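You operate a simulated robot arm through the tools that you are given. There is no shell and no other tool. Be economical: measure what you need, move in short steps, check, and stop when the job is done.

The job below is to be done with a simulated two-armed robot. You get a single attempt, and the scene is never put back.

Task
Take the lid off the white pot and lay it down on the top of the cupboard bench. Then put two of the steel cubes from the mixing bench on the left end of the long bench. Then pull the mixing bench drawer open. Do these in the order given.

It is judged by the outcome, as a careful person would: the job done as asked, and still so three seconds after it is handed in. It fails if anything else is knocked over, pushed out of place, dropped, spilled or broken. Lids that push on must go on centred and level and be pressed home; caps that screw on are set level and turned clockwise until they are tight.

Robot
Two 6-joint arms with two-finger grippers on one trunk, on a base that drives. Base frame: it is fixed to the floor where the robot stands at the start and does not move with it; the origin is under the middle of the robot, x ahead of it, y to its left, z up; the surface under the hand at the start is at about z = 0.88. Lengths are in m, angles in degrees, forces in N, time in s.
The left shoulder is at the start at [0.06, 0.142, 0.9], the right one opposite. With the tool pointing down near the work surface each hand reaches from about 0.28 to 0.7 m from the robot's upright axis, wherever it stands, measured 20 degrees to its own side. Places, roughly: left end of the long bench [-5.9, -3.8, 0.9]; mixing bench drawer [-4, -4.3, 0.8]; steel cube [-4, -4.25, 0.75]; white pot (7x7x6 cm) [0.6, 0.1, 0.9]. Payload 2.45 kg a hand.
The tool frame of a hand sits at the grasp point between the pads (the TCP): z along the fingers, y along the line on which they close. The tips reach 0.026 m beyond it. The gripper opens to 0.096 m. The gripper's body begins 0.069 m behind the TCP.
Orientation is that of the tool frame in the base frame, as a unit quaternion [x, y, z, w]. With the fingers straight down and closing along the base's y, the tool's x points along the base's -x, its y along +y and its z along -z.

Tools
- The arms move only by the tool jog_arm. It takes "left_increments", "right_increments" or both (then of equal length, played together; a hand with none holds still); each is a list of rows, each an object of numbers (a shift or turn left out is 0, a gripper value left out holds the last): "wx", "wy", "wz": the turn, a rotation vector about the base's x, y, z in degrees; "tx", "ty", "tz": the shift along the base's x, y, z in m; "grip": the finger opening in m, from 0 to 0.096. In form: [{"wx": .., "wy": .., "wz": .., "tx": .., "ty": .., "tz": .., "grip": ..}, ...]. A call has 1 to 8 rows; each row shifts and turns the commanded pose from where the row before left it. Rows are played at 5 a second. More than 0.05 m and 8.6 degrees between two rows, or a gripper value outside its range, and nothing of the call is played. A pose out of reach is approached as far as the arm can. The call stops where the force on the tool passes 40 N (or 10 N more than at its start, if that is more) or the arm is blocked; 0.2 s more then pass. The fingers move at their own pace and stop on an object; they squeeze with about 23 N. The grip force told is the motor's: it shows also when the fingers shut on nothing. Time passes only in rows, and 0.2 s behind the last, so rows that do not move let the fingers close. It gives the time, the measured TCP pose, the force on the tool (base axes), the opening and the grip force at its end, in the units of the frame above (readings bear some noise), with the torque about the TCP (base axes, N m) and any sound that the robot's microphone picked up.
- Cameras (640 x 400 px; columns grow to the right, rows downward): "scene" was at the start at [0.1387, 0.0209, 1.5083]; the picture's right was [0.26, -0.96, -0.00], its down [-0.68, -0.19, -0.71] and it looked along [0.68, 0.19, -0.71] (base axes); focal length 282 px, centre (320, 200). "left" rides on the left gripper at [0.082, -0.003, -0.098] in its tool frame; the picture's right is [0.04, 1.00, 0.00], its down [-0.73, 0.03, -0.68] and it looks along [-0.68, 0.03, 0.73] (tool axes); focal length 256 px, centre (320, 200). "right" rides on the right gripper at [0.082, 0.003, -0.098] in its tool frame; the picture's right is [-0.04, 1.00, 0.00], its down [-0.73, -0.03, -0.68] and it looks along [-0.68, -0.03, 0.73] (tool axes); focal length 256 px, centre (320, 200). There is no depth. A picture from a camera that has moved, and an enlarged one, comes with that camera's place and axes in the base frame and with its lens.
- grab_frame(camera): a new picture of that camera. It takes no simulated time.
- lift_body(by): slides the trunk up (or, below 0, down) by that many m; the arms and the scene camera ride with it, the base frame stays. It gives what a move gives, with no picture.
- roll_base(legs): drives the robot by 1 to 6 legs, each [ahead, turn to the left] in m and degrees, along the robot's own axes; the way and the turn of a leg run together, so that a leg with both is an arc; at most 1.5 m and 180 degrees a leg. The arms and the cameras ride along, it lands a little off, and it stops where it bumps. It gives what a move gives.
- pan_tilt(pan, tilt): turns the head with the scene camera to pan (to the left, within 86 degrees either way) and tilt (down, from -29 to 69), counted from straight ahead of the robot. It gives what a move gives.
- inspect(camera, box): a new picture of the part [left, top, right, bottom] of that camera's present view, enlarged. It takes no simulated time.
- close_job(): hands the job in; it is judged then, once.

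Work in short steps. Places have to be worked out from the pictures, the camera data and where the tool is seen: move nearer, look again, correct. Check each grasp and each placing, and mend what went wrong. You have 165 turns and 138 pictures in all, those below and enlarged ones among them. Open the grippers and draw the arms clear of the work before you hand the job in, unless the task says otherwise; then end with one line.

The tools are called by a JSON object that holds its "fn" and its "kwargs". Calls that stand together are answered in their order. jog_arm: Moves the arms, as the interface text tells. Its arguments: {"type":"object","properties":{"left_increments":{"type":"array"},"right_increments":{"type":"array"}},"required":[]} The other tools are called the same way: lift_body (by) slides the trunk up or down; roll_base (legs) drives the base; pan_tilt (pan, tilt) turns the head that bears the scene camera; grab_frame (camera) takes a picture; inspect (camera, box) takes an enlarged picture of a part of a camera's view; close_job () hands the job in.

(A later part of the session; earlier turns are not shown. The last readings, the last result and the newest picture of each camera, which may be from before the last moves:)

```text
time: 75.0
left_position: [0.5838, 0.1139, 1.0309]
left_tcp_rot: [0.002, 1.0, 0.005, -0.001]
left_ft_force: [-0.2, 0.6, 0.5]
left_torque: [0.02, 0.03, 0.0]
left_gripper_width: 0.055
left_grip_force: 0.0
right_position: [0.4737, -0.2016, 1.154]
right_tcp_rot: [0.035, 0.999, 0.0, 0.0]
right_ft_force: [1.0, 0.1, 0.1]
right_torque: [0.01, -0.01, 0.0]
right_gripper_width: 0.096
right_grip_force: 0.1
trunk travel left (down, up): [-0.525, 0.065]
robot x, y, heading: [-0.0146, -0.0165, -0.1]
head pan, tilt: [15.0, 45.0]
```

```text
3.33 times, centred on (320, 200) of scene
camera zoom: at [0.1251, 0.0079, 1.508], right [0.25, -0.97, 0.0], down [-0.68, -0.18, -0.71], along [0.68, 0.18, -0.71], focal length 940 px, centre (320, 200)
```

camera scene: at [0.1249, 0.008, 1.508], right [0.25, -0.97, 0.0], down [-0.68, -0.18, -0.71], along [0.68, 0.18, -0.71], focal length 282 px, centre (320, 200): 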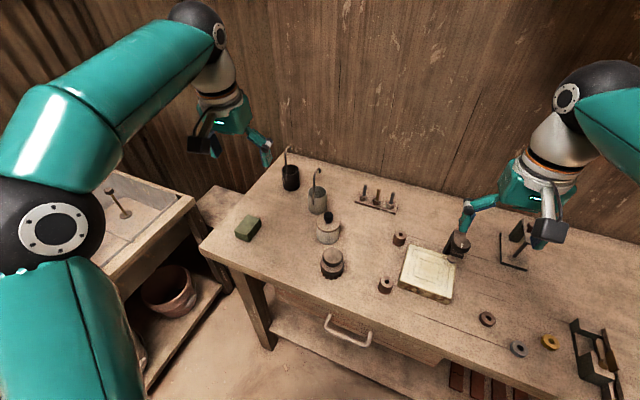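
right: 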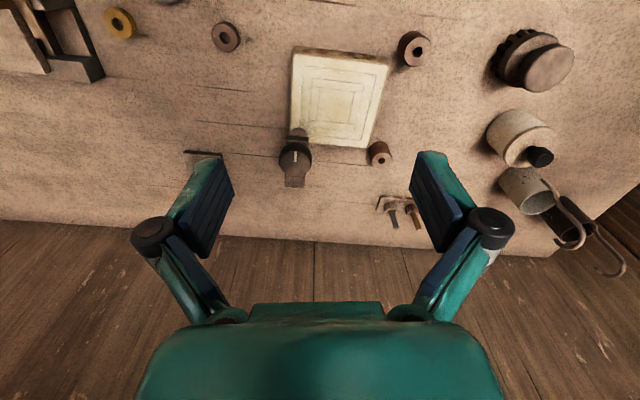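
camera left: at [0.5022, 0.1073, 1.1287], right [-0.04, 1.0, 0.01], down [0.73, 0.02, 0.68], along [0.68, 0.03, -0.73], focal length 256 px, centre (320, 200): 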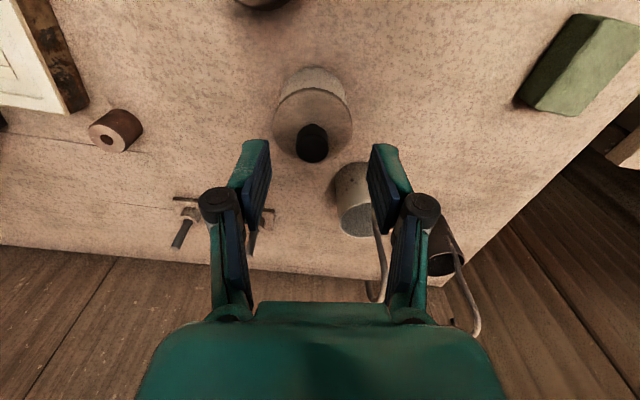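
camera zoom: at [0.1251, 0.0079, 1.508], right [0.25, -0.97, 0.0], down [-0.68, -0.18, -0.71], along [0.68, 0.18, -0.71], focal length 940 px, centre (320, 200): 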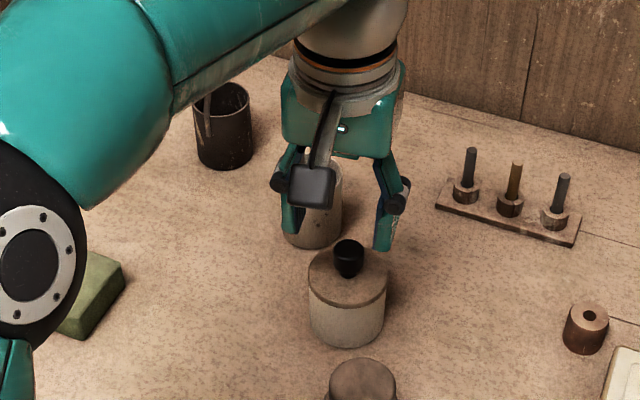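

Triangulating gives the knob top at about (0.613, 0.109, 0.95). I align over it at TCP z about 1.0 and verify.

{"fn": "jog_arm", "kwargs": {"left_increments": [{"tx": 0.015, "ty": -0.003, "tz": -0.01}, {"tx": 0.014, "ty": -0.002, "tz": -0.015}, {}]}}

{"fn": "grab_frame", "kwargs": {"camera": "left"}}

{"fn": "inspect", "kwargs": {"camera": "scene", "box": [270, 160, 390, 250]}}

```text
time: 75.8
left_position: [0.6153, 0.1095, 1.0043]
left_tcp_rot: [0.002, 1.0, 0.005, 0.0]
left_ft_force: [-0.1, -0.2, 0.3]
left_torque: [-0.01, 0.02, 0.01]
left_gripper_width: 0.0548
left_grip_force: 0.0
right_position: [0.4728, -0.2006, 1.1539]
right_tcp_rot: [0.035, 0.999, 0.0, 0.001]
right_ft_force: [0.5, -0.7, -0.4]
right_torque: [-0.02, -0.01, -0.01]
right_gripper_width: 0.0961
right_grip_force: 0.2
trunk travel left (down, up): [-0.525, 0.065]
robot x, y, heading: [-0.017, -0.0106, -0.1]
head pan, tilt: [15.0, 45.0]
```

```text
106 pictures are left
camera left: at [0.5325, 0.1036, 1.1034], right [-0.04, 1.0, 0.01], down [0.73, 0.02, 0.68], along [0.68, 0.03, -0.73], focal length 256 px, centre (320, 200)
```

left: 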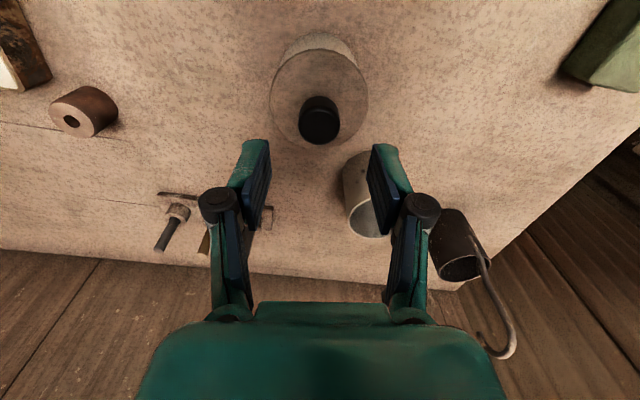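

```text
4.44 times, centred on (330, 205) of scene
camera zoom: at [0.1246, 0.0079, 1.5081], right [0.25, -0.97, 0.0], down [-0.68, -0.18, -0.71], along [0.68, 0.18, -0.71], focal length 1253 px, centre (276, 178)
```

zoom: 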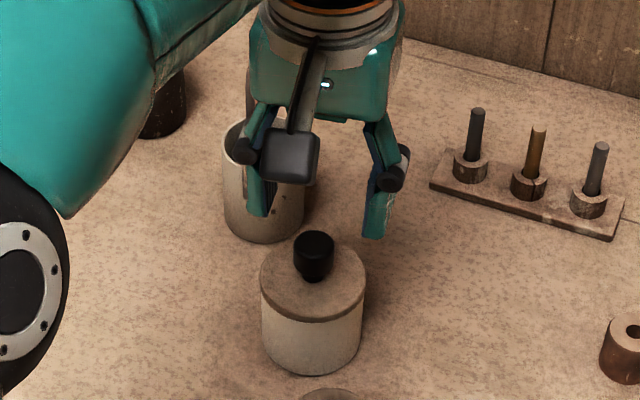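

Knob confirmed at about (0.611, 0.110), tool is right above. Descend to TCP z 0.957 and close.

{"fn": "jog_arm", "kwargs": {"left_increments": [{"tx": -0.003, "tz": -0.02}, {"tz": -0.015}, {"tz": -0.012}, {}, {"grip": 0.0}, {}, {}, {}]}}

{"fn": "grab_frame", "kwargs": {"camera": "left"}}

{"fn": "inspect", "kwargs": {"camera": "scene", "box": [270, 160, 390, 250]}}

```text
time: 76.9
left_position: [0.6123, 0.1086, 0.968]
left_tcp_rot: [-0.001, 1.0, 0.003, 0.011]
left_ft_force: [-1.5, 0.7, 28.7]
left_torque: [-0.14, 0.4, -0.04]
left_gripper_width: 0.0224
left_grip_force: 21.1
right_position: [0.4696, -0.2017, 1.1563]
right_tcp_rot: [0.035, 0.999, 0.0, 0.003]
right_ft_force: [-0.9, 0.8, 0.1]
right_torque: [0.01, -0.05, 0.01]
right_gripper_width: 0.096
right_grip_force: 0.1
trunk travel left (down, up): [-0.525, 0.065]
robot x, y, heading: [-0.0127, -0.0128, -0.3]
head pan, tilt: [15.0, 45.0]
stopped in row 5 (left hand): the force on the tool passed its limit at 42 N (the readings are from after the stop); the commanded pose is now the measured one
```

```text
104 pictures are left
camera left: at [0.5285, 0.1029, 1.0661], right [-0.04, 1.0, 0.01], down [0.72, 0.03, 0.69], along [0.69, 0.03, -0.72], focal length 256 px, centre (320, 200)
```

left: 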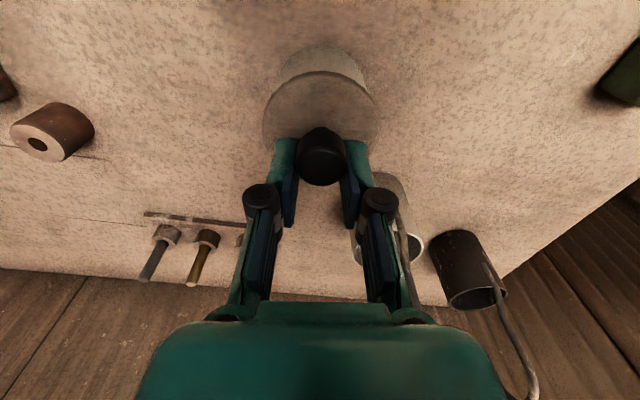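

```text
4.44 times, centred on (330, 205) of scene
camera zoom: at [0.1214, 0.0077, 1.5085], right [0.25, -0.97, 0.0], down [-0.68, -0.18, -0.71], along [0.69, 0.18, -0.71], focal length 1253 px, centre (276, 178)
```

zoom: 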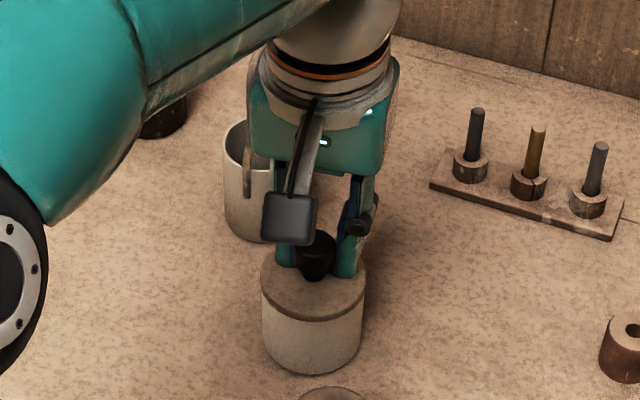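

The knob is gripped (0.022 m, 21 N), with tips on the lid top. I lift gently.

{"fn": "jog_arm", "kwargs": {"left_increments": [{"tz": 0.005, "grip": 0.0}, {"tz": 0.01}, {"tz": 0.015}, {"tz": 0.02}, {"tz": 0.02}, {}]}}

{"fn": "inspect", "kwargs": {"camera": "scene", "box": [260, 150, 400, 255]}}

{"fn": "grab_frame", "kwargs": {"camera": "left"}}

```text
time: 78.3
left_position: [0.6136, 0.1088, 1.0316]
left_tcp_rot: [0.001, 1.0, 0.004, 0.004]
left_ft_force: [0.3, 0.1, -0.8]
left_torque: [0.02, -0.01, -0.04]
left_gripper_width: 0.0217
left_grip_force: 22.8
right_position: [0.4733, -0.201, 1.1547]
right_tcp_rot: [0.035, 0.999, 0.0, 0.001]
right_ft_force: [-0.1, 0.9, -0.7]
right_torque: [-0.02, 0.02, 0.03]
right_gripper_width: 0.0962
right_grip_force: 0.1
trunk travel left (down, up): [-0.525, 0.065]
robot x, y, heading: [-0.0147, -0.0149, -0.3]
head pan, tilt: [15.0, 45.0]
heard: snap
```

```text
3.81 times, centred on (330, 202) of scene
camera zoom: at [0.1254, 0.008, 1.508], right [0.25, -0.97, 0.0], down [-0.69, -0.18, -0.71], along [0.68, 0.18, -0.71], focal length 1074 px, centre (282, 190)
```

zoom: 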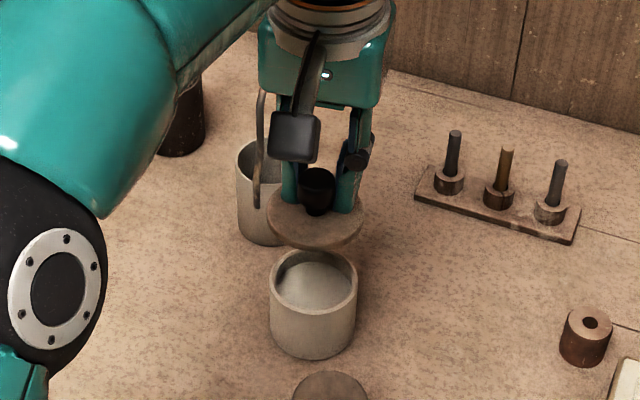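

```text
101 pictures are left
camera left: at [0.5302, 0.1032, 1.1309], right [-0.04, 1.0, 0.01], down [0.73, 0.02, 0.68], along [0.68, 0.03, -0.73], focal length 256 px, centre (320, 200)
```

left: 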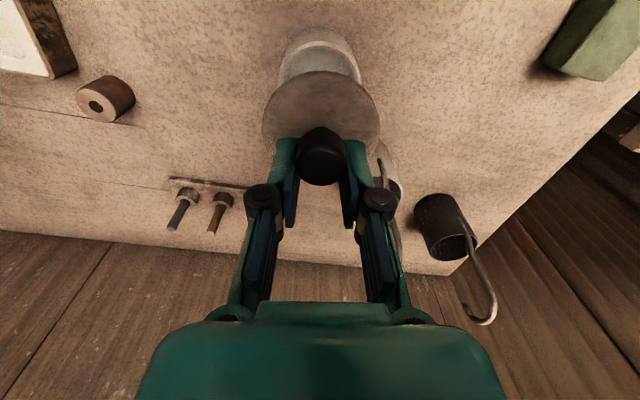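

Lid is off with the pot still upright. I move it to the open patch near (0.52, 0.22), still high.

{"fn": "jog_arm", "kwargs": {"left_increments": [{"tx": -0.03, "ty": 0.02}, {"tx": -0.03, "ty": 0.03}, {"tx": -0.02, "ty": 0.035}, {"tx": -0.01, "ty": 0.025}, {"tz": -0.02}, {"tz": -0.02}, {}]}}

{"fn": "inspect", "kwargs": {"camera": "scene", "box": [210, 170, 370, 290]}}

{"fn": "grab_frame", "kwargs": {"camera": "left"}}

```text
time: 79.9
left_position: [0.5261, 0.2177, 0.9905]
left_tcp_rot: [0.0, 1.0, 0.004, 0.004]
left_ft_force: [0.1, 0.3, -0.8]
left_torque: [0.0, 0.0, 0.01]
left_gripper_width: 0.0217
left_grip_force: 23.3
right_position: [0.4734, -0.2018, 1.1546]
right_tcp_rot: [0.035, 0.999, 0.001, 0.001]
right_ft_force: [-0.6, 0.2, 0.3]
right_torque: [0.0, -0.01, 0.02]
right_gripper_width: 0.0959
right_grip_force: 0.0
trunk travel left (down, up): [-0.525, 0.065]
robot x, y, heading: [-0.0145, -0.0127, -0.5]
head pan, tilt: [15.0, 45.0]
```

```text
3.33 times, centred on (290, 230) of scene
camera zoom: at [0.1249, 0.0079, 1.5081], right [0.25, -0.97, 0.0], down [-0.68, -0.18, -0.71], along [0.68, 0.18, -0.71], focal length 940 px, centre (420, 100)
```

zoom: 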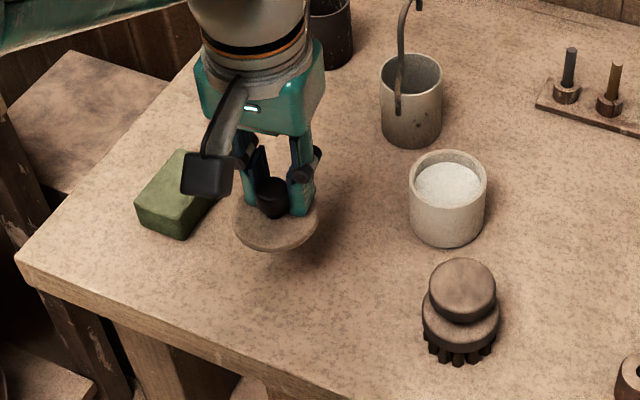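

```text
99 pictures are left
camera left: at [0.4423, 0.2125, 1.0892], right [-0.04, 1.0, 0.01], down [0.73, 0.02, 0.69], along [0.68, 0.03, -0.73], focal length 256 px, centre (320, 200)
```

left: 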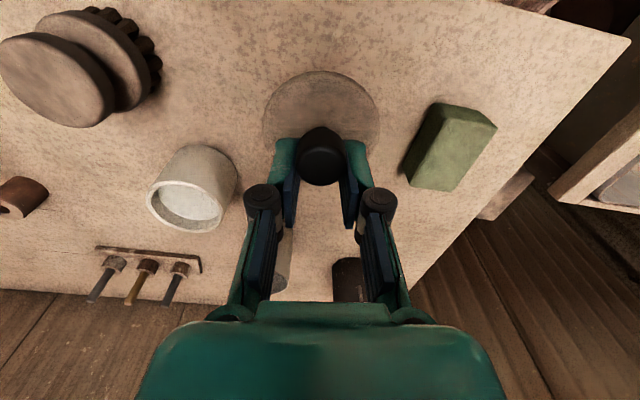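

The spot is clear; I shift slightly away from the sponge and lower slowly until contact.

{"fn": "jog_arm", "kwargs": {"left_increments": [{"tx": -0.01, "ty": -0.015, "tz": -0.02}, {"tz": -0.02}, {"tz": -0.012}, {"tz": -0.006}, {"tz": -0.005}, {"tz": -0.004}, {}]}}

```text
time: 81.5
left_position: [0.5115, 0.204, 0.9255]
left_tcp_rot: [0.0, 1.0, 0.005, 0.004]
left_ft_force: [-1.1, 0.1, -0.5]
left_torque: [0.0, 0.01, -0.01]
left_gripper_width: 0.0216
left_grip_force: 22.9
right_position: [0.4734, -0.2018, 1.1544]
right_tcp_rot: [0.035, 0.999, 0.0, 0.001]
right_ft_force: [-0.7, -0.3, 0.6]
right_torque: [0.02, -0.05, 0.02]
right_gripper_width: 0.096
right_grip_force: 0.0
trunk travel left (down, up): [-0.525, 0.065]
robot x, y, heading: [-0.0128, -0.0153, -0.3]
head pan, tilt: [15.0, 45.0]
```

{"fn": "jog_arm", "kwargs": {"left_increments": [{"tz": -0.004}, {}, {"tz": -0.003}, {}, {"tz": -0.003}, {}]}}

{"fn": "inspect", "kwargs": {"camera": "scene", "box": [210, 190, 330, 280]}}

```text
time: 82.9
left_position: [0.513, 0.204, 0.9161]
left_tcp_rot: [0.001, 1.0, 0.005, 0.004]
left_ft_force: [-1.5, 0.0, 6.0]
left_torque: [-0.08, 0.03, 0.0]
left_gripper_width: 0.0214
left_grip_force: 23.3
right_position: [0.4725, -0.201, 1.1544]
right_tcp_rot: [0.035, 0.999, 0.0, 0.001]
right_ft_force: [-0.4, -0.1, -0.4]
right_torque: [0.01, 0.0, 0.05]
right_gripper_width: 0.0958
right_grip_force: 0.0
trunk travel left (down, up): [-0.525, 0.065]
robot x, y, heading: [-0.018, -0.012, -0.3]
head pan, tilt: [15.0, 45.0]
```

```text
4.44 times, centred on (270, 235) of scene
camera zoom: at [0.1241, 0.0077, 1.5082], right [0.25, -0.97, 0.0], down [-0.68, -0.18, -0.71], along [0.68, 0.18, -0.71], focal length 1253 px, centre (542, 44)
```

zoom: 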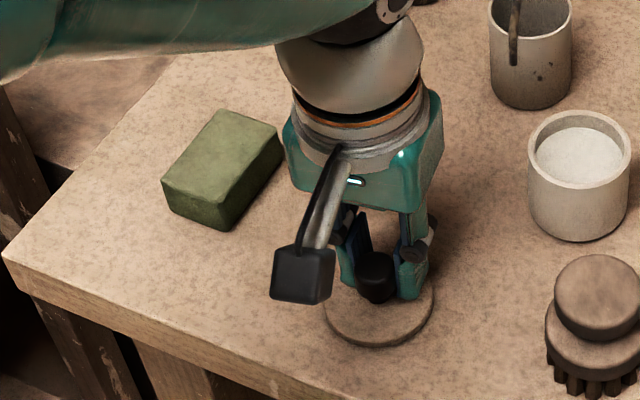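

Contact at 6 N: the lid sits on the bench, clear of sponge and brush. I release and rise straight up.

{"fn": "jog_arm", "kwargs": {"left_increments": [{"grip": 0.045}, {}, {"tz": 0.02}, {"tz": 0.03}, {"tz": 0.05}, {"tz": 0.05}, {"tz": 0.05}, {"tz": 0.03, "tx": -0.03}]}}

{"fn": "inspect", "kwargs": {"camera": "scene", "box": [210, 150, 390, 285]}}

```text
time: 84.7
left_position: [0.4807, 0.2035, 1.1458]
left_tcp_rot: [0.001, 1.0, 0.003, 0.005]
left_ft_force: [-0.5, 0.1, -0.4]
left_torque: [0.01, 0.0, 0.0]
left_gripper_width: 0.045
left_grip_force: 0.0
right_position: [0.4717, -0.2013, 1.1549]
right_tcp_rot: [0.035, 0.999, 0.0, 0.002]
right_ft_force: [-0.1, 0.5, -0.5]
right_torque: [0.02, -0.06, 0.01]
right_gripper_width: 0.0961
right_grip_force: 0.1
trunk travel left (down, up): [-0.525, 0.065]
robot x, y, heading: [-0.0132, -0.0169, -0.2]
head pan, tilt: [15.0, 45.0]
```

```text
2.96 times, centred on (300, 218) of scene
camera zoom: at [0.1224, 0.0081, 1.5083], right [0.25, -0.97, 0.0], down [-0.68, -0.18, -0.71], along [0.69, 0.18, -0.71], focal length 835 px, centre (379, 148)
```

zoom: 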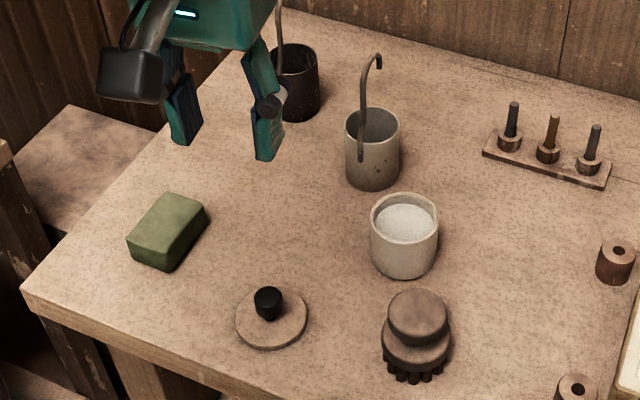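

Part one done: lid flat on the cupboard bench, pot standing. I tuck the hands in for travel, back away and turn right toward the lane to the mixing bench.

{"fn": "jog_arm", "kwargs": {"left_increments": [{"tx": -0.04, "tz": 0.02}, {"tx": -0.04, "tz": 0.02}, {"tx": -0.04, "tz": 0.02}, {}], "right_increments": [{"tx": -0.04, "tz": 0.02}, {"tx": -0.04, "tz": 0.02}, {"tx": -0.03, "tz": 0.01}, {}]}}

{"fn": "roll_base", "kwargs": {"legs": [[-0.18, 0], [0, -50], [0, -48]]}}

{"fn": "pan_tilt", "kwargs": {"pan": 0, "tilt": 30}}

{"fn": "grab_frame", "kwargs": {"camera": "scene"}}

```text
time: 85.7
left_position: [0.3647, 0.2009, 1.2037]
left_tcp_rot: [0.001, 1.0, 0.004, 0.003]
left_ft_force: [0.4, -0.2, 0.3]
left_torque: [0.0, 0.05, -0.02]
left_gripper_width: 0.0452
left_grip_force: 0.0
right_position: [0.3638, -0.1994, 1.2046]
right_tcp_rot: [0.035, 0.999, 0.001, 0.0]
right_ft_force: [1.4, 0.2, -0.1]
right_torque: [-0.01, 0.08, 0.0]
right_gripper_width: 0.096
right_grip_force: 0.1
trunk travel left (down, up): [-0.525, 0.065]
robot x, y, heading: [-0.0128, -0.0147, -0.3]
head pan, tilt: [15.0, 45.0]
```

```text
time: 91.6
left_position: [0.043, -0.3824, 1.2057]
left_tcp_rot: [0.689, 0.725, 0.002, 0.007]
left_ft_force: [-1.0, -0.5, 0.2]
left_torque: [0.02, -0.04, 0.0]
left_gripper_width: 0.045
left_grip_force: 0.0
right_position: [-0.3564, -0.4028, 1.2054]
right_tcp_rot: [0.712, 0.702, 0.002, 0.001]
right_ft_force: [-1.4, 0.5, 0.0]
right_torque: [0.01, -0.07, -0.01]
right_gripper_width: 0.0959
right_grip_force: 0.0
trunk travel left (down, up): [-0.525, 0.065]
robot x, y, heading: [-0.1409, -0.0134, -89.0]
head pan, tilt: [15.0, 45.0]
stopped in leg 3: the robot was blocked; the commanded pose is now the measured one
```

```text
time: 92.4
left_position: [0.0457, -0.3809, 1.2064]
left_tcp_rot: [0.689, 0.725, 0.0, 0.006]
left_ft_force: [0.1, -0.3, -0.4]
left_torque: [0.01, 0.0, 0.0]
left_gripper_width: 0.0454
left_grip_force: 0.1
right_position: [-0.353, -0.4013, 1.2066]
right_tcp_rot: [0.713, 0.701, 0.0, 0.001]
right_ft_force: [-0.5, -0.2, -0.4]
right_torque: [-0.01, 0.02, -0.03]
right_gripper_width: 0.096
right_grip_force: 0.0
trunk travel left (down, up): [-0.525, 0.065]
robot x, y, heading: [-0.1374, -0.0121, -89.2]
head pan, tilt: [0.0, 30.0]
```

```text
96 pictures are left
camera scene: at [-0.138, -0.1623, 1.5306], right [-1.0, -0.02, 0.0], down [-0.01, 0.5, -0.87], along [0.02, -0.87, -0.5], focal length 282 px, centre (320, 200)
```

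scene: 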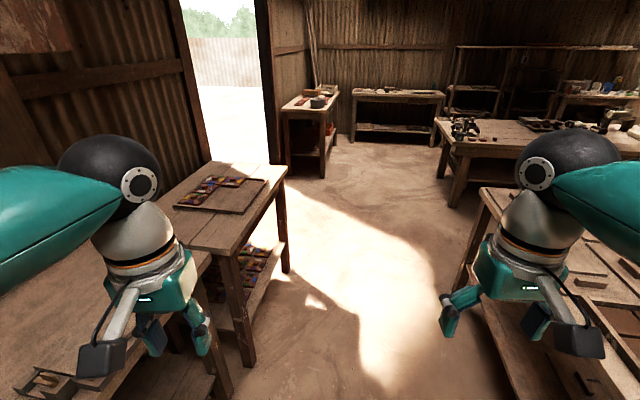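

I'm at heading -89; the lane leans to -x (heading about -99). I drive an arc into the lane's middle.

{"fn": "roll_base", "kwargs": {"legs": [[0.25, -20], [0.5, 0], [0.3, 10]]}}

{"fn": "grab_frame", "kwargs": {"camera": "scene"}}

```text
time: 98.6
left_position: [-0.3071, -1.4336, 1.2054]
left_tcp_rot: [0.75, 0.661, -0.002, 0.006]
left_ft_force: [-0.4, 0.5, -1.1]
left_torque: [0.04, 0.08, -0.04]
left_gripper_width: 0.045
left_grip_force: 0.1
right_position: [-0.7018, -1.384, 1.2065]
right_tcp_rot: [0.773, 0.634, -0.001, 0.0]
right_ft_force: [-0.2, -1.2, -0.3]
right_torque: [0.06, 0.03, -0.01]
right_gripper_width: 0.0959
right_grip_force: 0.1
trunk travel left (down, up): [-0.525, 0.065]
robot x, y, heading: [-0.4247, -1.0335, -99.2]
head pan, tilt: [0.0, 30.0]
```

```text
95 pictures are left
camera scene: at [-0.4501, -1.1856, 1.5306], right [-0.99, 0.16, 0.0], down [0.08, 0.49, -0.87], along [-0.14, -0.85, -0.5], focal length 282 px, centre (320, 200)
```

scene: 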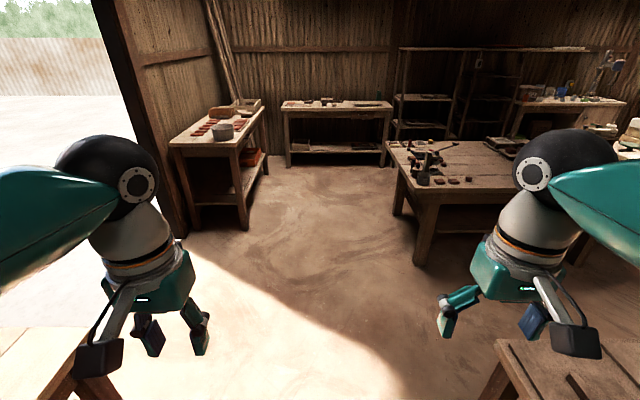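

Gap behind the central table is about 1.06 m (y -3.09 to -4.15). I drive ahead 2.35 m and check before the right turn.

{"fn": "roll_base", "kwargs": {"legs": [[1.2, 0], [1.15, 0]]}}

{"fn": "pan_tilt", "kwargs": {"pan": -50, "tilt": 35}}

{"fn": "grab_frame", "kwargs": {"camera": "scene"}}

```text
time: 110.4
left_position: [-0.6547, -3.7751, 1.2064]
left_tcp_rot: [0.747, 0.664, 0.0, 0.006]
left_ft_force: [0.2, -0.2, -0.6]
left_torque: [0.01, 0.02, 0.0]
left_gripper_width: 0.0453
left_grip_force: 0.0
right_position: [-1.0509, -3.7293, 1.207]
right_tcp_rot: [0.77, 0.639, -0.002, 0.001]
right_ft_force: [0.0, -0.5, 0.1]
right_torque: [0.0, -0.01, 0.05]
right_gripper_width: 0.0958
right_grip_force: 0.0
trunk travel left (down, up): [-0.525, 0.065]
robot x, y, heading: [-0.7792, -3.3791, -98.4]
head pan, tilt: [0.0, 30.0]
```

```text
time: 111.6
left_position: [-0.6556, -3.7762, 1.2062]
left_tcp_rot: [0.748, 0.663, -0.001, 0.005]
left_ft_force: [-0.1, 0.2, -0.3]
left_torque: [0.03, -0.01, 0.01]
left_gripper_width: 0.0449
left_grip_force: 0.0
right_position: [-1.0514, -3.7278, 1.2074]
right_tcp_rot: [0.769, 0.639, -0.001, 0.001]
right_ft_force: [0.7, 0.5, -0.2]
right_torque: [0.0, -0.01, 0.0]
right_gripper_width: 0.0961
right_grip_force: 0.0
trunk travel left (down, up): [-0.525, 0.065]
robot x, y, heading: [-0.7794, -3.3793, -98.7]
head pan, tilt: [-50.0, 35.0]
```

```text
94 pictures are left
camera scene: at [-0.863, -3.485, 1.5229], right [-0.52, 0.85, 0.0], down [0.49, 0.3, -0.82], along [-0.7, -0.43, -0.57], focal length 282 px, centre (320, 200)
```

scene: 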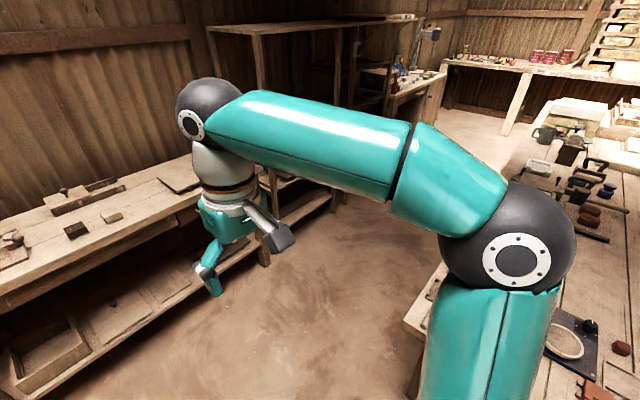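

The back bench front is nearer y = -4.35, so there is room. I drive a right arc into the aisle.

{"fn": "roll_base", "kwargs": {"legs": [[0.12, 0], [0.35, -90]]}}

{"fn": "pan_tilt", "kwargs": {"pan": 0, "tilt": 30}}

{"fn": "grab_frame", "kwargs": {"camera": "scene"}}

```text
time: 117.1
left_position: [-1.4503, -3.8281, 1.2062]
left_tcp_rot: [0.999, -0.049, -0.004, 0.004]
left_ft_force: [-0.5, -0.7, -0.6]
left_torque: [-0.07, -0.03, -0.03]
left_gripper_width: 0.045
left_grip_force: 0.1
right_position: [-1.4094, -3.4299, 1.206]
right_tcp_rot: [0.997, -0.083, 0.0, 0.0]
right_ft_force: [-0.4, 1.1, 0.0]
right_torque: [-0.01, -0.02, 0.01]
right_gripper_width: 0.096
right_grip_force: 0.1
trunk travel left (down, up): [-0.525, 0.065]
robot x, y, heading: [-1.061, -3.7352, 173.2]
head pan, tilt: [-50.0, 35.0]
cut short: leg 2
```

```text
time: 118.3
left_position: [-1.4481, -3.8286, 1.2072]
left_tcp_rot: [0.999, -0.049, -0.003, 0.003]
left_ft_force: [0.2, -0.7, 1.2]
left_torque: [0.05, -0.03, -0.03]
left_gripper_width: 0.045
left_grip_force: 0.0
right_position: [-1.4088, -3.4309, 1.208]
right_tcp_rot: [0.997, -0.083, -0.001, -0.001]
right_ft_force: [-0.2, -0.2, -1.2]
right_torque: [0.01, -0.01, -0.02]
right_gripper_width: 0.0958
right_grip_force: 0.1
trunk travel left (down, up): [-0.525, 0.065]
robot x, y, heading: [-1.0631, -3.7316, 173.1]
head pan, tilt: [0.0, 30.0]
```

```text
93 pictures are left
camera scene: at [-1.2108, -3.72, 1.5307], right [0.12, 0.99, 0.0], down [0.5, -0.06, -0.87], along [-0.86, 0.1, -0.5], focal length 282 px, centre (320, 200)
```

scene: 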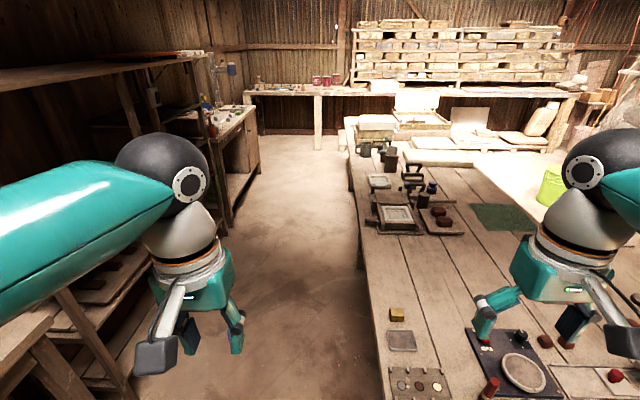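

The aisle is clear; the central table edge is close on the right, so I steer slightly left and then along to the mixing bench, in two stages.

{"fn": "roll_base", "kwargs": {"legs": [[0, 13], [0.8, 0], [0, -10], [0.9, 0]]}}

{"fn": "grab_frame", "kwargs": {"camera": "scene"}}

```text
time: 128.6
left_position: [-3.1207, -3.8224, 1.2067]
left_tcp_rot: [0.999, -0.039, -0.004, 0.005]
left_ft_force: [0.3, 0.5, 0.4]
left_torque: [-0.04, 0.0, 0.01]
left_gripper_width: 0.0448
left_grip_force: 0.1
right_position: [-3.0897, -3.4241, 1.2077]
right_tcp_rot: [0.997, -0.073, -0.001, 0.0]
right_ft_force: [0.2, 0.2, 0.5]
right_torque: [0.0, 0.0, -0.01]
right_gripper_width: 0.096
right_grip_force: 0.1
trunk travel left (down, up): [-0.525, 0.065]
robot x, y, heading: [-2.7357, -3.7277, 174.2]
head pan, tilt: [0.0, 30.0]
```

```text
92 pictures are left
camera scene: at [-2.8863, -3.711, 1.5306], right [0.1, 0.99, 0.0], down [0.5, -0.05, -0.87], along [-0.86, 0.09, -0.5], focal length 282 px, centre (320, 200)
```

scene: 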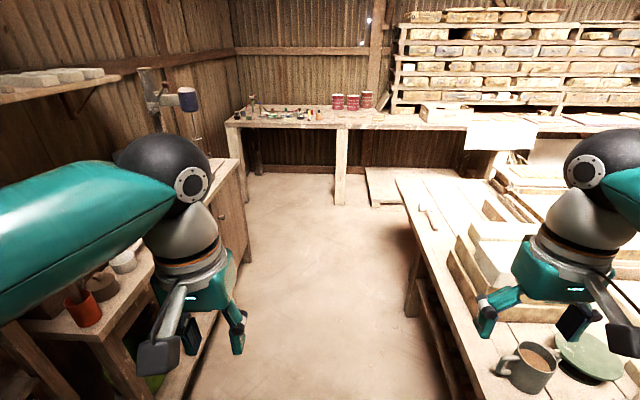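

I look left at the benches here to identify the mixing bench and its drawer.

{"fn": "pan_tilt", "kwargs": {"pan": 55, "tilt": 25}}

{"fn": "grab_frame", "kwargs": {"camera": "scene"}}

{"fn": "pan_tilt", "kwargs": {"pan": -60, "tilt": 45}}

{"fn": "grab_frame", "kwargs": {"camera": "scene"}}

```text
time: 129.8
left_position: [-3.1196, -3.8221, 1.2072]
left_tcp_rot: [0.999, -0.039, -0.005, 0.004]
left_ft_force: [1.0, 0.4, -1.0]
left_torque: [-0.04, -0.01, 0.02]
left_gripper_width: 0.045
left_grip_force: 0.1
right_position: [-3.089, -3.4233, 1.2075]
right_tcp_rot: [0.997, -0.072, -0.001, 0.0]
right_ft_force: [-0.2, 0.4, 0.2]
right_torque: [0.06, 0.02, 0.01]
right_gripper_width: 0.096
right_grip_force: 0.0
trunk travel left (down, up): [-0.525, 0.065]
robot x, y, heading: [-2.733, -3.7292, 174.1]
head pan, tilt: [55.0, 25.0]
```

```text
91 pictures are left
camera scene: at [-2.8563, -3.7899, 1.5387], right [-0.76, 0.66, 0.0], down [0.28, 0.32, -0.91], along [-0.59, -0.68, -0.42], focal length 282 px, centre (320, 200)
```

scene: 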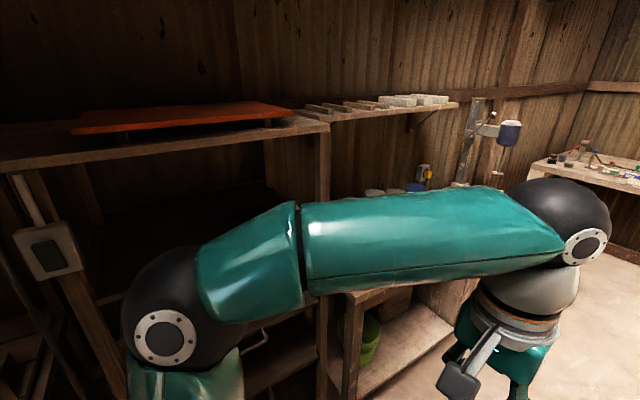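

```text
time: 131.8
left_position: [-3.1204, -3.8222, 1.2075]
left_tcp_rot: [0.999, -0.039, -0.004, 0.004]
left_ft_force: [-0.3, -0.1, -0.1]
left_torque: [-0.01, -0.02, 0.02]
left_gripper_width: 0.0451
left_grip_force: 0.1
right_position: [-3.0899, -3.4237, 1.2083]
right_tcp_rot: [0.997, -0.073, -0.001, 0.0]
right_ft_force: [-0.1, -0.1, 0.3]
right_torque: [0.02, 0.0, -0.01]
right_gripper_width: 0.096
right_grip_force: 0.0
trunk travel left (down, up): [-0.525, 0.065]
robot x, y, heading: [-2.7368, -3.7252, 174.1]
head pan, tilt: [-60.0, 45.0]
```

```text
90 pictures are left
camera scene: at [-2.8292, -3.6461, 1.5081], right [0.91, 0.41, 0.0], down [0.29, -0.65, -0.71], along [-0.29, 0.65, -0.71], focal length 282 px, centre (320, 200)
```

scene: 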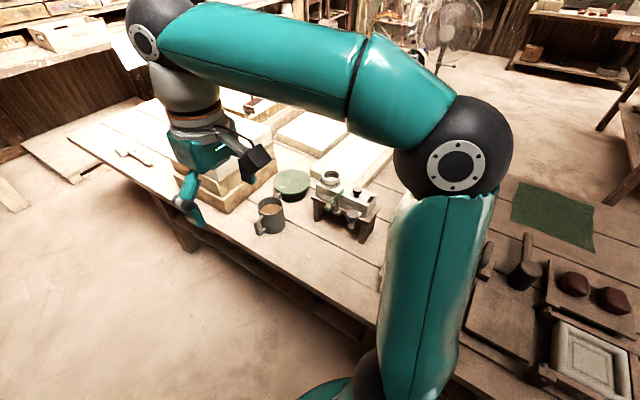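

I drive on to about (-4.03, -3.68) and turn left to face the mixing bench (heading about 261).

{"fn": "roll_base", "kwargs": {"legs": [[0, 4], [1.28, 0]]}}

{"fn": "roll_base", "kwargs": {"legs": [[0, 45], [0, 38]]}}

{"fn": "pan_tilt", "kwargs": {"pan": 0, "tilt": 40}}

{"fn": "grab_frame", "kwargs": {"camera": "scene"}}

```text
time: 138.7
left_position: [-4.3583, -3.8767, 1.2066]
left_tcp_rot: [1.0, 0.03, -0.004, 0.005]
left_ft_force: [-0.2, 0.8, 0.6]
left_torque: [0.02, -0.05, 0.0]
left_gripper_width: 0.0451
left_grip_force: 0.2
right_position: [-4.3814, -3.4782, 1.2085]
right_tcp_rot: [1.0, -0.003, -0.001, 0.001]
right_ft_force: [-0.7, 0.6, -0.1]
right_torque: [0.03, -0.07, -0.02]
right_gripper_width: 0.0958
right_grip_force: 0.0
trunk travel left (down, up): [-0.525, 0.065]
robot x, y, heading: [-3.9833, -3.7263, -177.8]
head pan, tilt: [-60.0, 45.0]
```

```text
time: 143.3
left_position: [-3.9059, -4.1232, 1.2083]
left_tcp_rot: [0.746, 0.666, -0.002, 0.005]
left_ft_force: [0.6, -0.9, 0.0]
left_torque: [-0.01, 0.04, -0.02]
left_gripper_width: 0.0451
left_grip_force: 0.0
right_position: [-4.3015, -4.0783, 1.2099]
right_tcp_rot: [0.768, 0.64, -0.002, 0.0]
right_ft_force: [0.2, -0.2, 0.1]
right_torque: [0.03, 0.05, -0.01]
right_gripper_width: 0.0959
right_grip_force: 0.0
trunk travel left (down, up): [-0.525, 0.065]
robot x, y, heading: [-4.0324, -3.7279, -97.0]
head pan, tilt: [-60.0, 45.0]
stopped in leg 2: the robot was blocked; the commanded pose is now the measured one
```

```text
time: 144.6
left_position: [-3.9074, -4.1234, 1.2085]
left_tcp_rot: [0.746, 0.666, -0.001, 0.006]
left_ft_force: [0.0, -0.1, -0.1]
left_torque: [0.03, 0.06, -0.02]
left_gripper_width: 0.045
left_grip_force: 0.1
right_position: [-4.3043, -4.0787, 1.2096]
right_tcp_rot: [0.768, 0.641, 0.0, 0.001]
right_ft_force: [-0.3, 0.1, -0.8]
right_torque: [0.0, 0.02, 0.01]
right_gripper_width: 0.0961
right_grip_force: 0.1
trunk travel left (down, up): [-0.525, 0.065]
robot x, y, heading: [-4.0323, -3.7271, -96.8]
head pan, tilt: [0.0, 40.0]
```

```text
89 pictures are left
camera scene: at [-4.0535, -3.8704, 1.5153], right [-0.99, 0.12, 0.0], down [0.08, 0.64, -0.77], along [-0.09, -0.76, -0.64], focal length 282 px, centre (320, 200)
```

scene: 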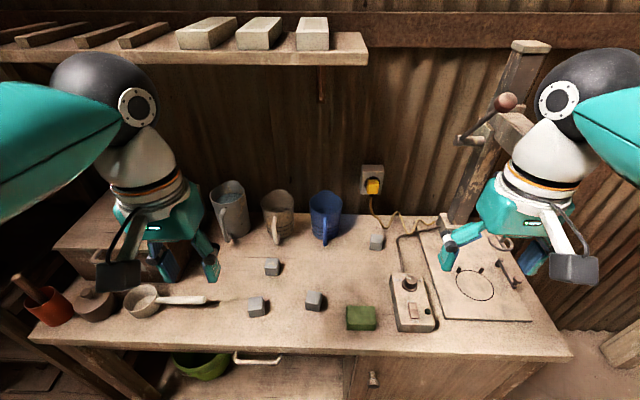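

The mixing bench with four steel cubes and its drawer handle are in view. I lower the trunk 0.12 m and look closely at the front cubes.

{"fn": "lift_body", "kwargs": {"by": -0.12}}

{"fn": "inspect", "kwargs": {"camera": "scene", "box": [220, 220, 400, 355]}}

{"fn": "grab_frame", "kwargs": {"camera": "left"}}

{"fn": "grab_frame", "kwargs": {"camera": "right"}}

```text
time: 146.1
left_position: [-3.9091, -4.1224, 1.0879]
left_tcp_rot: [0.746, 0.666, 0.0, 0.006]
left_ft_force: [0.4, -0.1, 0.0]
left_torque: [-0.01, 0.0, -0.03]
left_gripper_width: 0.0448
left_grip_force: 0.1
right_position: [-4.3056, -4.0782, 1.0904]
right_tcp_rot: [0.768, 0.64, 0.0, 0.001]
right_ft_force: [-0.4, 0.0, 0.6]
right_torque: [0.0, 0.01, 0.03]
right_gripper_width: 0.0961
right_grip_force: 0.2
trunk travel left (down, up): [-0.405, 0.185]
robot x, y, heading: [-4.035, -3.7292, -96.9]
head pan, tilt: [0.0, 40.0]
```

```text
2.96 times, centred on (310, 288) of scene
camera zoom: at [-4.0535, -3.8702, 1.3954], right [-0.99, 0.12, 0.0], down [0.08, 0.64, -0.77], along [-0.09, -0.76, -0.64], focal length 835 px, centre (350, -59)
```

zoom: 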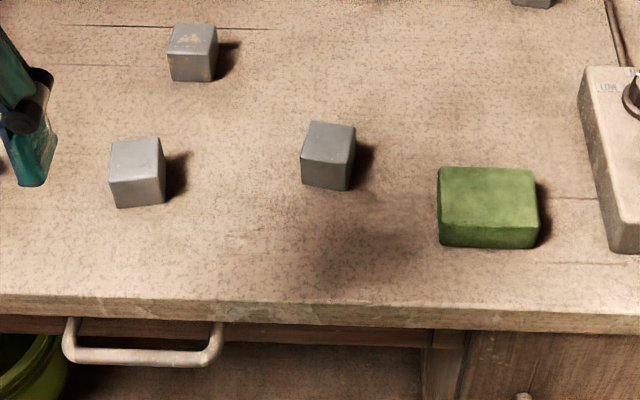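

```text
87 pictures are left
camera left: at [-3.9034, -4.0416, 1.1869], right [1.0, -0.07, 0.01], down [-0.06, -0.73, 0.69], along [-0.04, -0.68, -0.73], focal length 256 px, centre (320, 200)
```

left: 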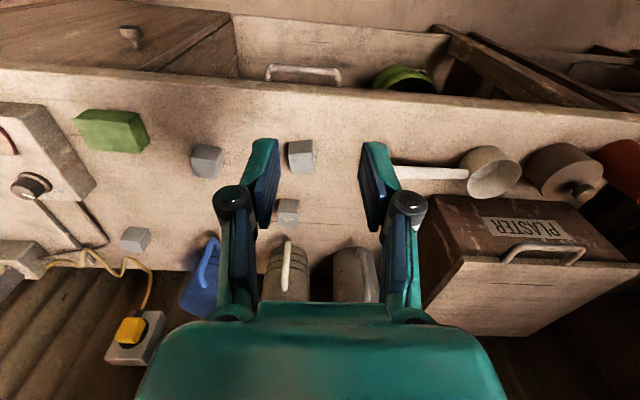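

```text
86 pictures are left
camera right: at [-4.2865, -3.9984, 1.1884], right [0.98, -0.22, 0.0], down [-0.16, -0.71, 0.68], along [-0.15, -0.66, -0.73], focal length 256 px, centre (320, 200)
```

right: 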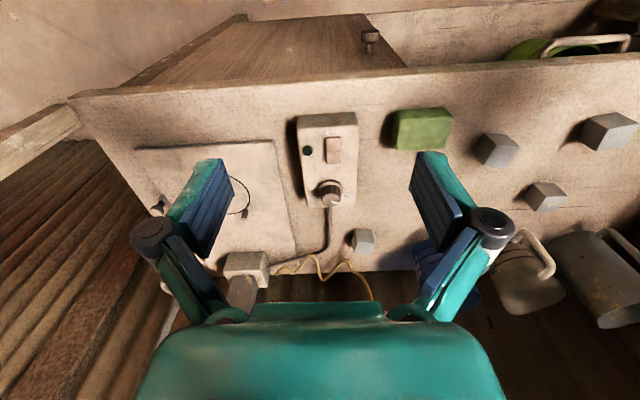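

Triangulating puts cube A top at about (-3.942, -4.25, 0.875) and cube B at (-4.083, -4.245, 0.875), 4 cm cubes. I raise the trunk a bit, then bring the left hand above A.

{"fn": "lift_body", "kwargs": {"by": 0.08}}

{"fn": "jog_arm", "kwargs": {"left_increments": [{"tx": -0.015, "ty": -0.04, "tz": -0.03, "grip": 0.075}, {"tx": -0.015, "ty": -0.045, "tz": -0.04}, {"tx": -0.003, "ty": -0.043, "tz": -0.05}, {"tz": -0.05}, {"tz": -0.03}, {}]}}

{"fn": "grab_frame", "kwargs": {"camera": "left"}}

{"fn": "inspect", "kwargs": {"camera": "scene", "box": [200, 200, 380, 335]}}

```text
time: 147.2
left_position: [-3.9082, -4.1232, 1.1684]
left_tcp_rot: [0.746, 0.665, -0.001, 0.006]
left_ft_force: [0.4, -0.7, 0.0]
left_torque: [0.02, 0.01, -0.01]
left_gripper_width: 0.0453
left_grip_force: 0.0
right_position: [-4.3038, -4.0773, 1.1701]
right_tcp_rot: [0.768, 0.64, -0.001, 0.001]
right_ft_force: [-0.3, 0.0, 0.2]
right_torque: [0.03, -0.05, -0.02]
right_gripper_width: 0.0961
right_grip_force: 0.0
trunk travel left (down, up): [-0.485, 0.105]
robot x, y, heading: [-4.036, -3.7253, -96.9]
head pan, tilt: [0.0, 40.0]
```

```text
refused: row 1 steps farther than a row can; nothing moved
```

```text
85 pictures are left
camera left: at [-3.9035, -4.042, 1.2667], right [1.0, -0.07, 0.01], down [-0.06, -0.73, 0.69], along [-0.04, -0.68, -0.73], focal length 256 px, centre (320, 200)
```

left: 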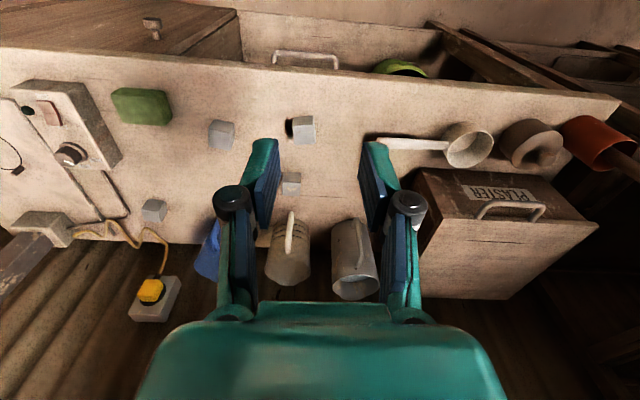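

```text
2.96 times, centred on (290, 268) of scene
camera zoom: at [-4.0536, -3.8705, 1.4753], right [-0.99, 0.12, 0.0], down [0.08, 0.64, -0.77], along [-0.09, -0.76, -0.64], focal length 835 px, centre (409, 0)
```

zoom: 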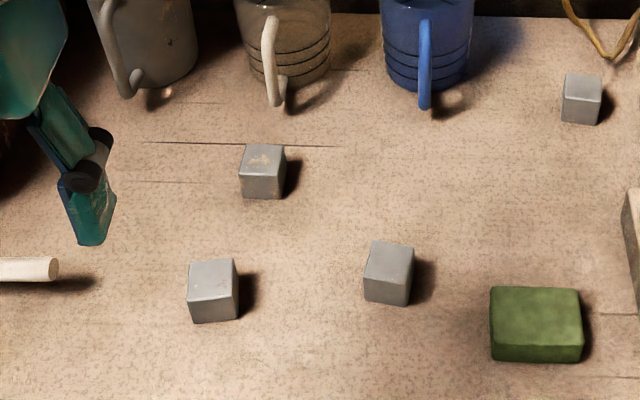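

Limit is on the total step per row. I replay with smaller rows.

{"fn": "jog_arm", "kwargs": {"left_increments": [{"tx": -0.012, "ty": -0.035, "tz": -0.03, "grip": 0.075}, {"tx": -0.012, "ty": -0.035, "tz": -0.03}, {"tx": -0.012, "ty": -0.03, "tz": -0.03}, {"ty": -0.023, "tz": -0.04}, {"tz": -0.045}, {"tz": -0.04}, {}]}}

{"fn": "grab_frame", "kwargs": {"camera": "left"}}

{"fn": "inspect", "kwargs": {"camera": "scene", "box": [200, 200, 380, 335]}}

```text
time: 148.8
left_position: [-3.9442, -4.2442, 0.9514]
left_tcp_rot: [0.746, 0.666, 0.0, 0.007]
left_ft_force: [-0.5, 0.4, -0.4]
left_torque: [-0.01, -0.03, -0.03]
left_gripper_width: 0.0749
left_grip_force: 0.1
right_position: [-4.3052, -4.0768, 1.1691]
right_tcp_rot: [0.768, 0.64, -0.001, 0.002]
right_ft_force: [0.2, -0.9, 0.2]
right_torque: [-0.02, 0.0, 0.0]
right_gripper_width: 0.0961
right_grip_force: 0.0
trunk travel left (down, up): [-0.485, 0.105]
robot x, y, heading: [-4.0376, -3.7258, -96.7]
head pan, tilt: [0.0, 40.0]
```

```text
83 pictures are left
camera left: at [-3.9396, -4.1621, 1.0501], right [1.0, -0.07, 0.01], down [-0.06, -0.73, 0.69], along [-0.04, -0.68, -0.73], focal length 256 px, centre (320, 200)
```

left: 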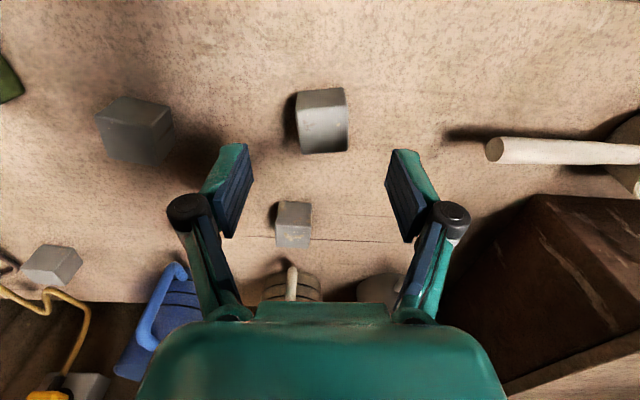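

```text
2.96 times, centred on (290, 268) of scene
camera zoom: at [-4.0535, -3.8698, 1.4754], right [-0.99, 0.12, 0.0], down [0.08, 0.64, -0.77], along [-0.09, -0.76, -0.64], focal length 835 px, centre (409, 0)
```

zoom: 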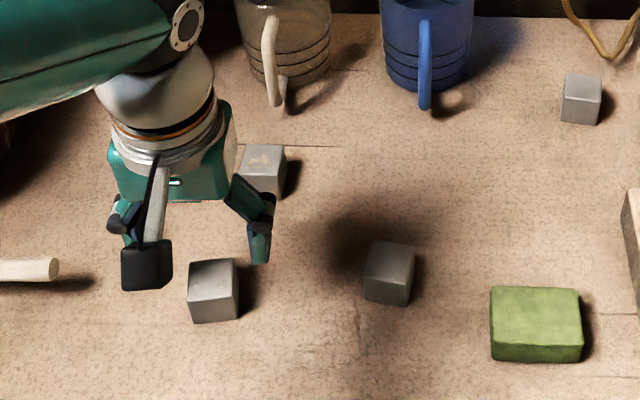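

Aligned over cube A. I descend to z about 0.871 and grip.

{"fn": "jog_arm", "kwargs": {"left_increments": [{"ty": -0.006, "tz": -0.03}, {"tz": -0.03}, {"tz": -0.013}, {"tz": -0.007}, {}, {"grip": 0.0}, {}, {}]}}

{"fn": "grab_frame", "kwargs": {"camera": "left"}}

```text
time: 150.6
left_position: [-3.9477, -4.2522, 0.8763]
left_tcp_rot: [0.746, 0.666, -0.004, 0.007]
left_ft_force: [-13.1, -1.2, 26.7]
left_torque: [0.3, 0.71, 0.1]
left_gripper_width: 0.036
left_grip_force: 23.0
right_position: [-4.3066, -4.076, 1.17]
right_tcp_rot: [0.768, 0.64, -0.001, 0.002]
right_ft_force: [-0.2, -0.6, -0.1]
right_torque: [0.01, -0.01, 0.0]
right_gripper_width: 0.096
right_grip_force: 0.0
trunk travel left (down, up): [-0.485, 0.105]
robot x, y, heading: [-4.0334, -3.7272, -97.3]
head pan, tilt: [0.0, 40.0]
```

```text
81 pictures are left
camera left: at [-3.9427, -4.17, 0.9738], right [1.0, -0.07, 0.01], down [-0.06, -0.72, 0.69], along [-0.04, -0.69, -0.72], focal length 256 px, centre (320, 200)
```

left: 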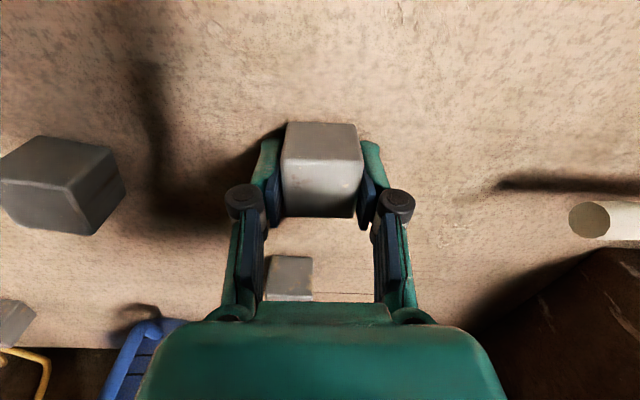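

Gripped (0.036 m, 23 N), tips touch the bench at z 0.85. I lift the cube.

{"fn": "jog_arm", "kwargs": {"left_increments": [{"tz": 0.006}, {"tz": 0.02}, {"tz": 0.04}, {"tz": 0.045}, {"tz": 0.045}, {"tx": 0.02, "ty": 0.02, "tz": 0.035}, {"tx": 0.02, "ty": 0.04}, {"tx": 0.01, "ty": 0.04}]}}

{"fn": "grab_frame", "kwargs": {"camera": "scene"}}

```text
time: 152.4
left_position: [-3.8919, -4.1515, 1.0644]
left_tcp_rot: [0.746, 0.666, -0.001, 0.005]
left_ft_force: [-0.7, 0.2, -3.3]
left_torque: [-0.03, 0.0, 0.02]
left_gripper_width: 0.0356
left_grip_force: 22.6
right_position: [-4.304, -4.0782, 1.1708]
right_tcp_rot: [0.769, 0.639, -0.001, 0.001]
right_ft_force: [0.5, -0.1, 0.3]
right_torque: [-0.03, 0.02, 0.0]
right_gripper_width: 0.0961
right_grip_force: 0.1
trunk travel left (down, up): [-0.485, 0.105]
robot x, y, heading: [-4.0331, -3.7271, -96.9]
head pan, tilt: [0.0, 40.0]
```

```text
80 pictures are left
camera scene: at [-4.0531, -3.869, 1.4755], right [-0.99, 0.12, 0.0], down [0.08, 0.64, -0.77], along [-0.09, -0.76, -0.64], focal length 282 px, centre (320, 200)
```

scene: 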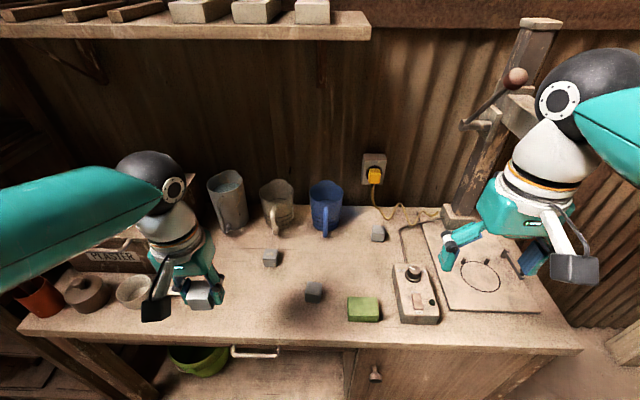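

Cube A is held. I bring the right hand over cube B, estimated at (-4.083, -4.242), top z 0.886.

{"fn": "jog_arm", "kwargs": {"right_increments": [{"tx": 0.03, "ty": -0.02, "tz": -0.03, "grip": 0.075, "wz": -6}, {"tx": 0.03, "ty": -0.025, "tz": -0.03}, {"tx": 0.03, "ty": -0.025, "tz": -0.03}, {"tx": 0.03, "ty": -0.025, "tz": -0.03}, {"tx": 0.03, "ty": -0.025, "tz": -0.03}, {"tx": 0.035, "ty": -0.022, "tz": -0.025}, {"tx": 0.036, "ty": -0.022, "tz": -0.025}, {}]}}

{"fn": "grab_frame", "kwargs": {"camera": "right"}}

{"fn": "inspect", "kwargs": {"camera": "scene", "box": [230, 210, 410, 345]}}

```text
time: 154.2
left_position: [-3.8918, -4.1529, 1.0626]
left_tcp_rot: [0.746, 0.666, -0.001, 0.007]
left_ft_force: [0.1, -0.5, -3.7]
left_torque: [-0.02, -0.03, -0.01]
left_gripper_width: 0.0357
left_grip_force: 22.8
right_position: [-4.0835, -4.2421, 0.9696]
right_tcp_rot: [0.801, 0.599, -0.001, 0.001]
right_ft_force: [-0.5, 0.8, -0.2]
right_torque: [0.0, 0.02, 0.0]
right_gripper_width: 0.0752
right_grip_force: 0.1
trunk travel left (down, up): [-0.485, 0.105]
robot x, y, heading: [-4.0342, -3.7301, -96.8]
head pan, tilt: [0.0, 40.0]
```

```text
79 pictures are left
camera right: at [-4.057, -4.1636, 1.0685], right [0.95, -0.32, 0.0], down [-0.24, -0.69, 0.68], along [-0.22, -0.65, -0.73], focal length 256 px, centre (320, 200)
```

right: 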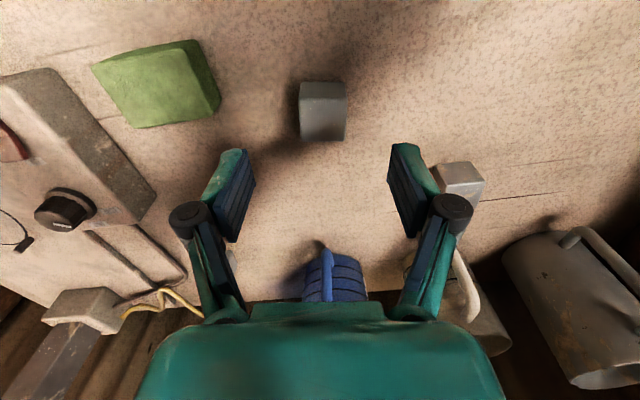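

```text
2.96 times, centred on (320, 278) of scene
camera zoom: at [-4.0538, -3.8701, 1.4754], right [-0.99, 0.12, 0.0], down [0.08, 0.64, -0.77], along [-0.09, -0.76, -0.64], focal length 835 px, centre (320, -30)
```

zoom: 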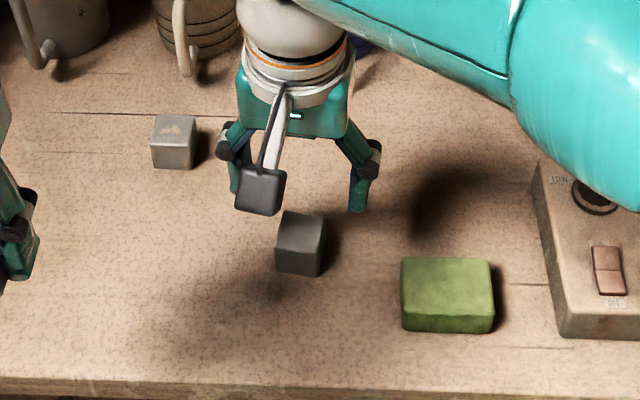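

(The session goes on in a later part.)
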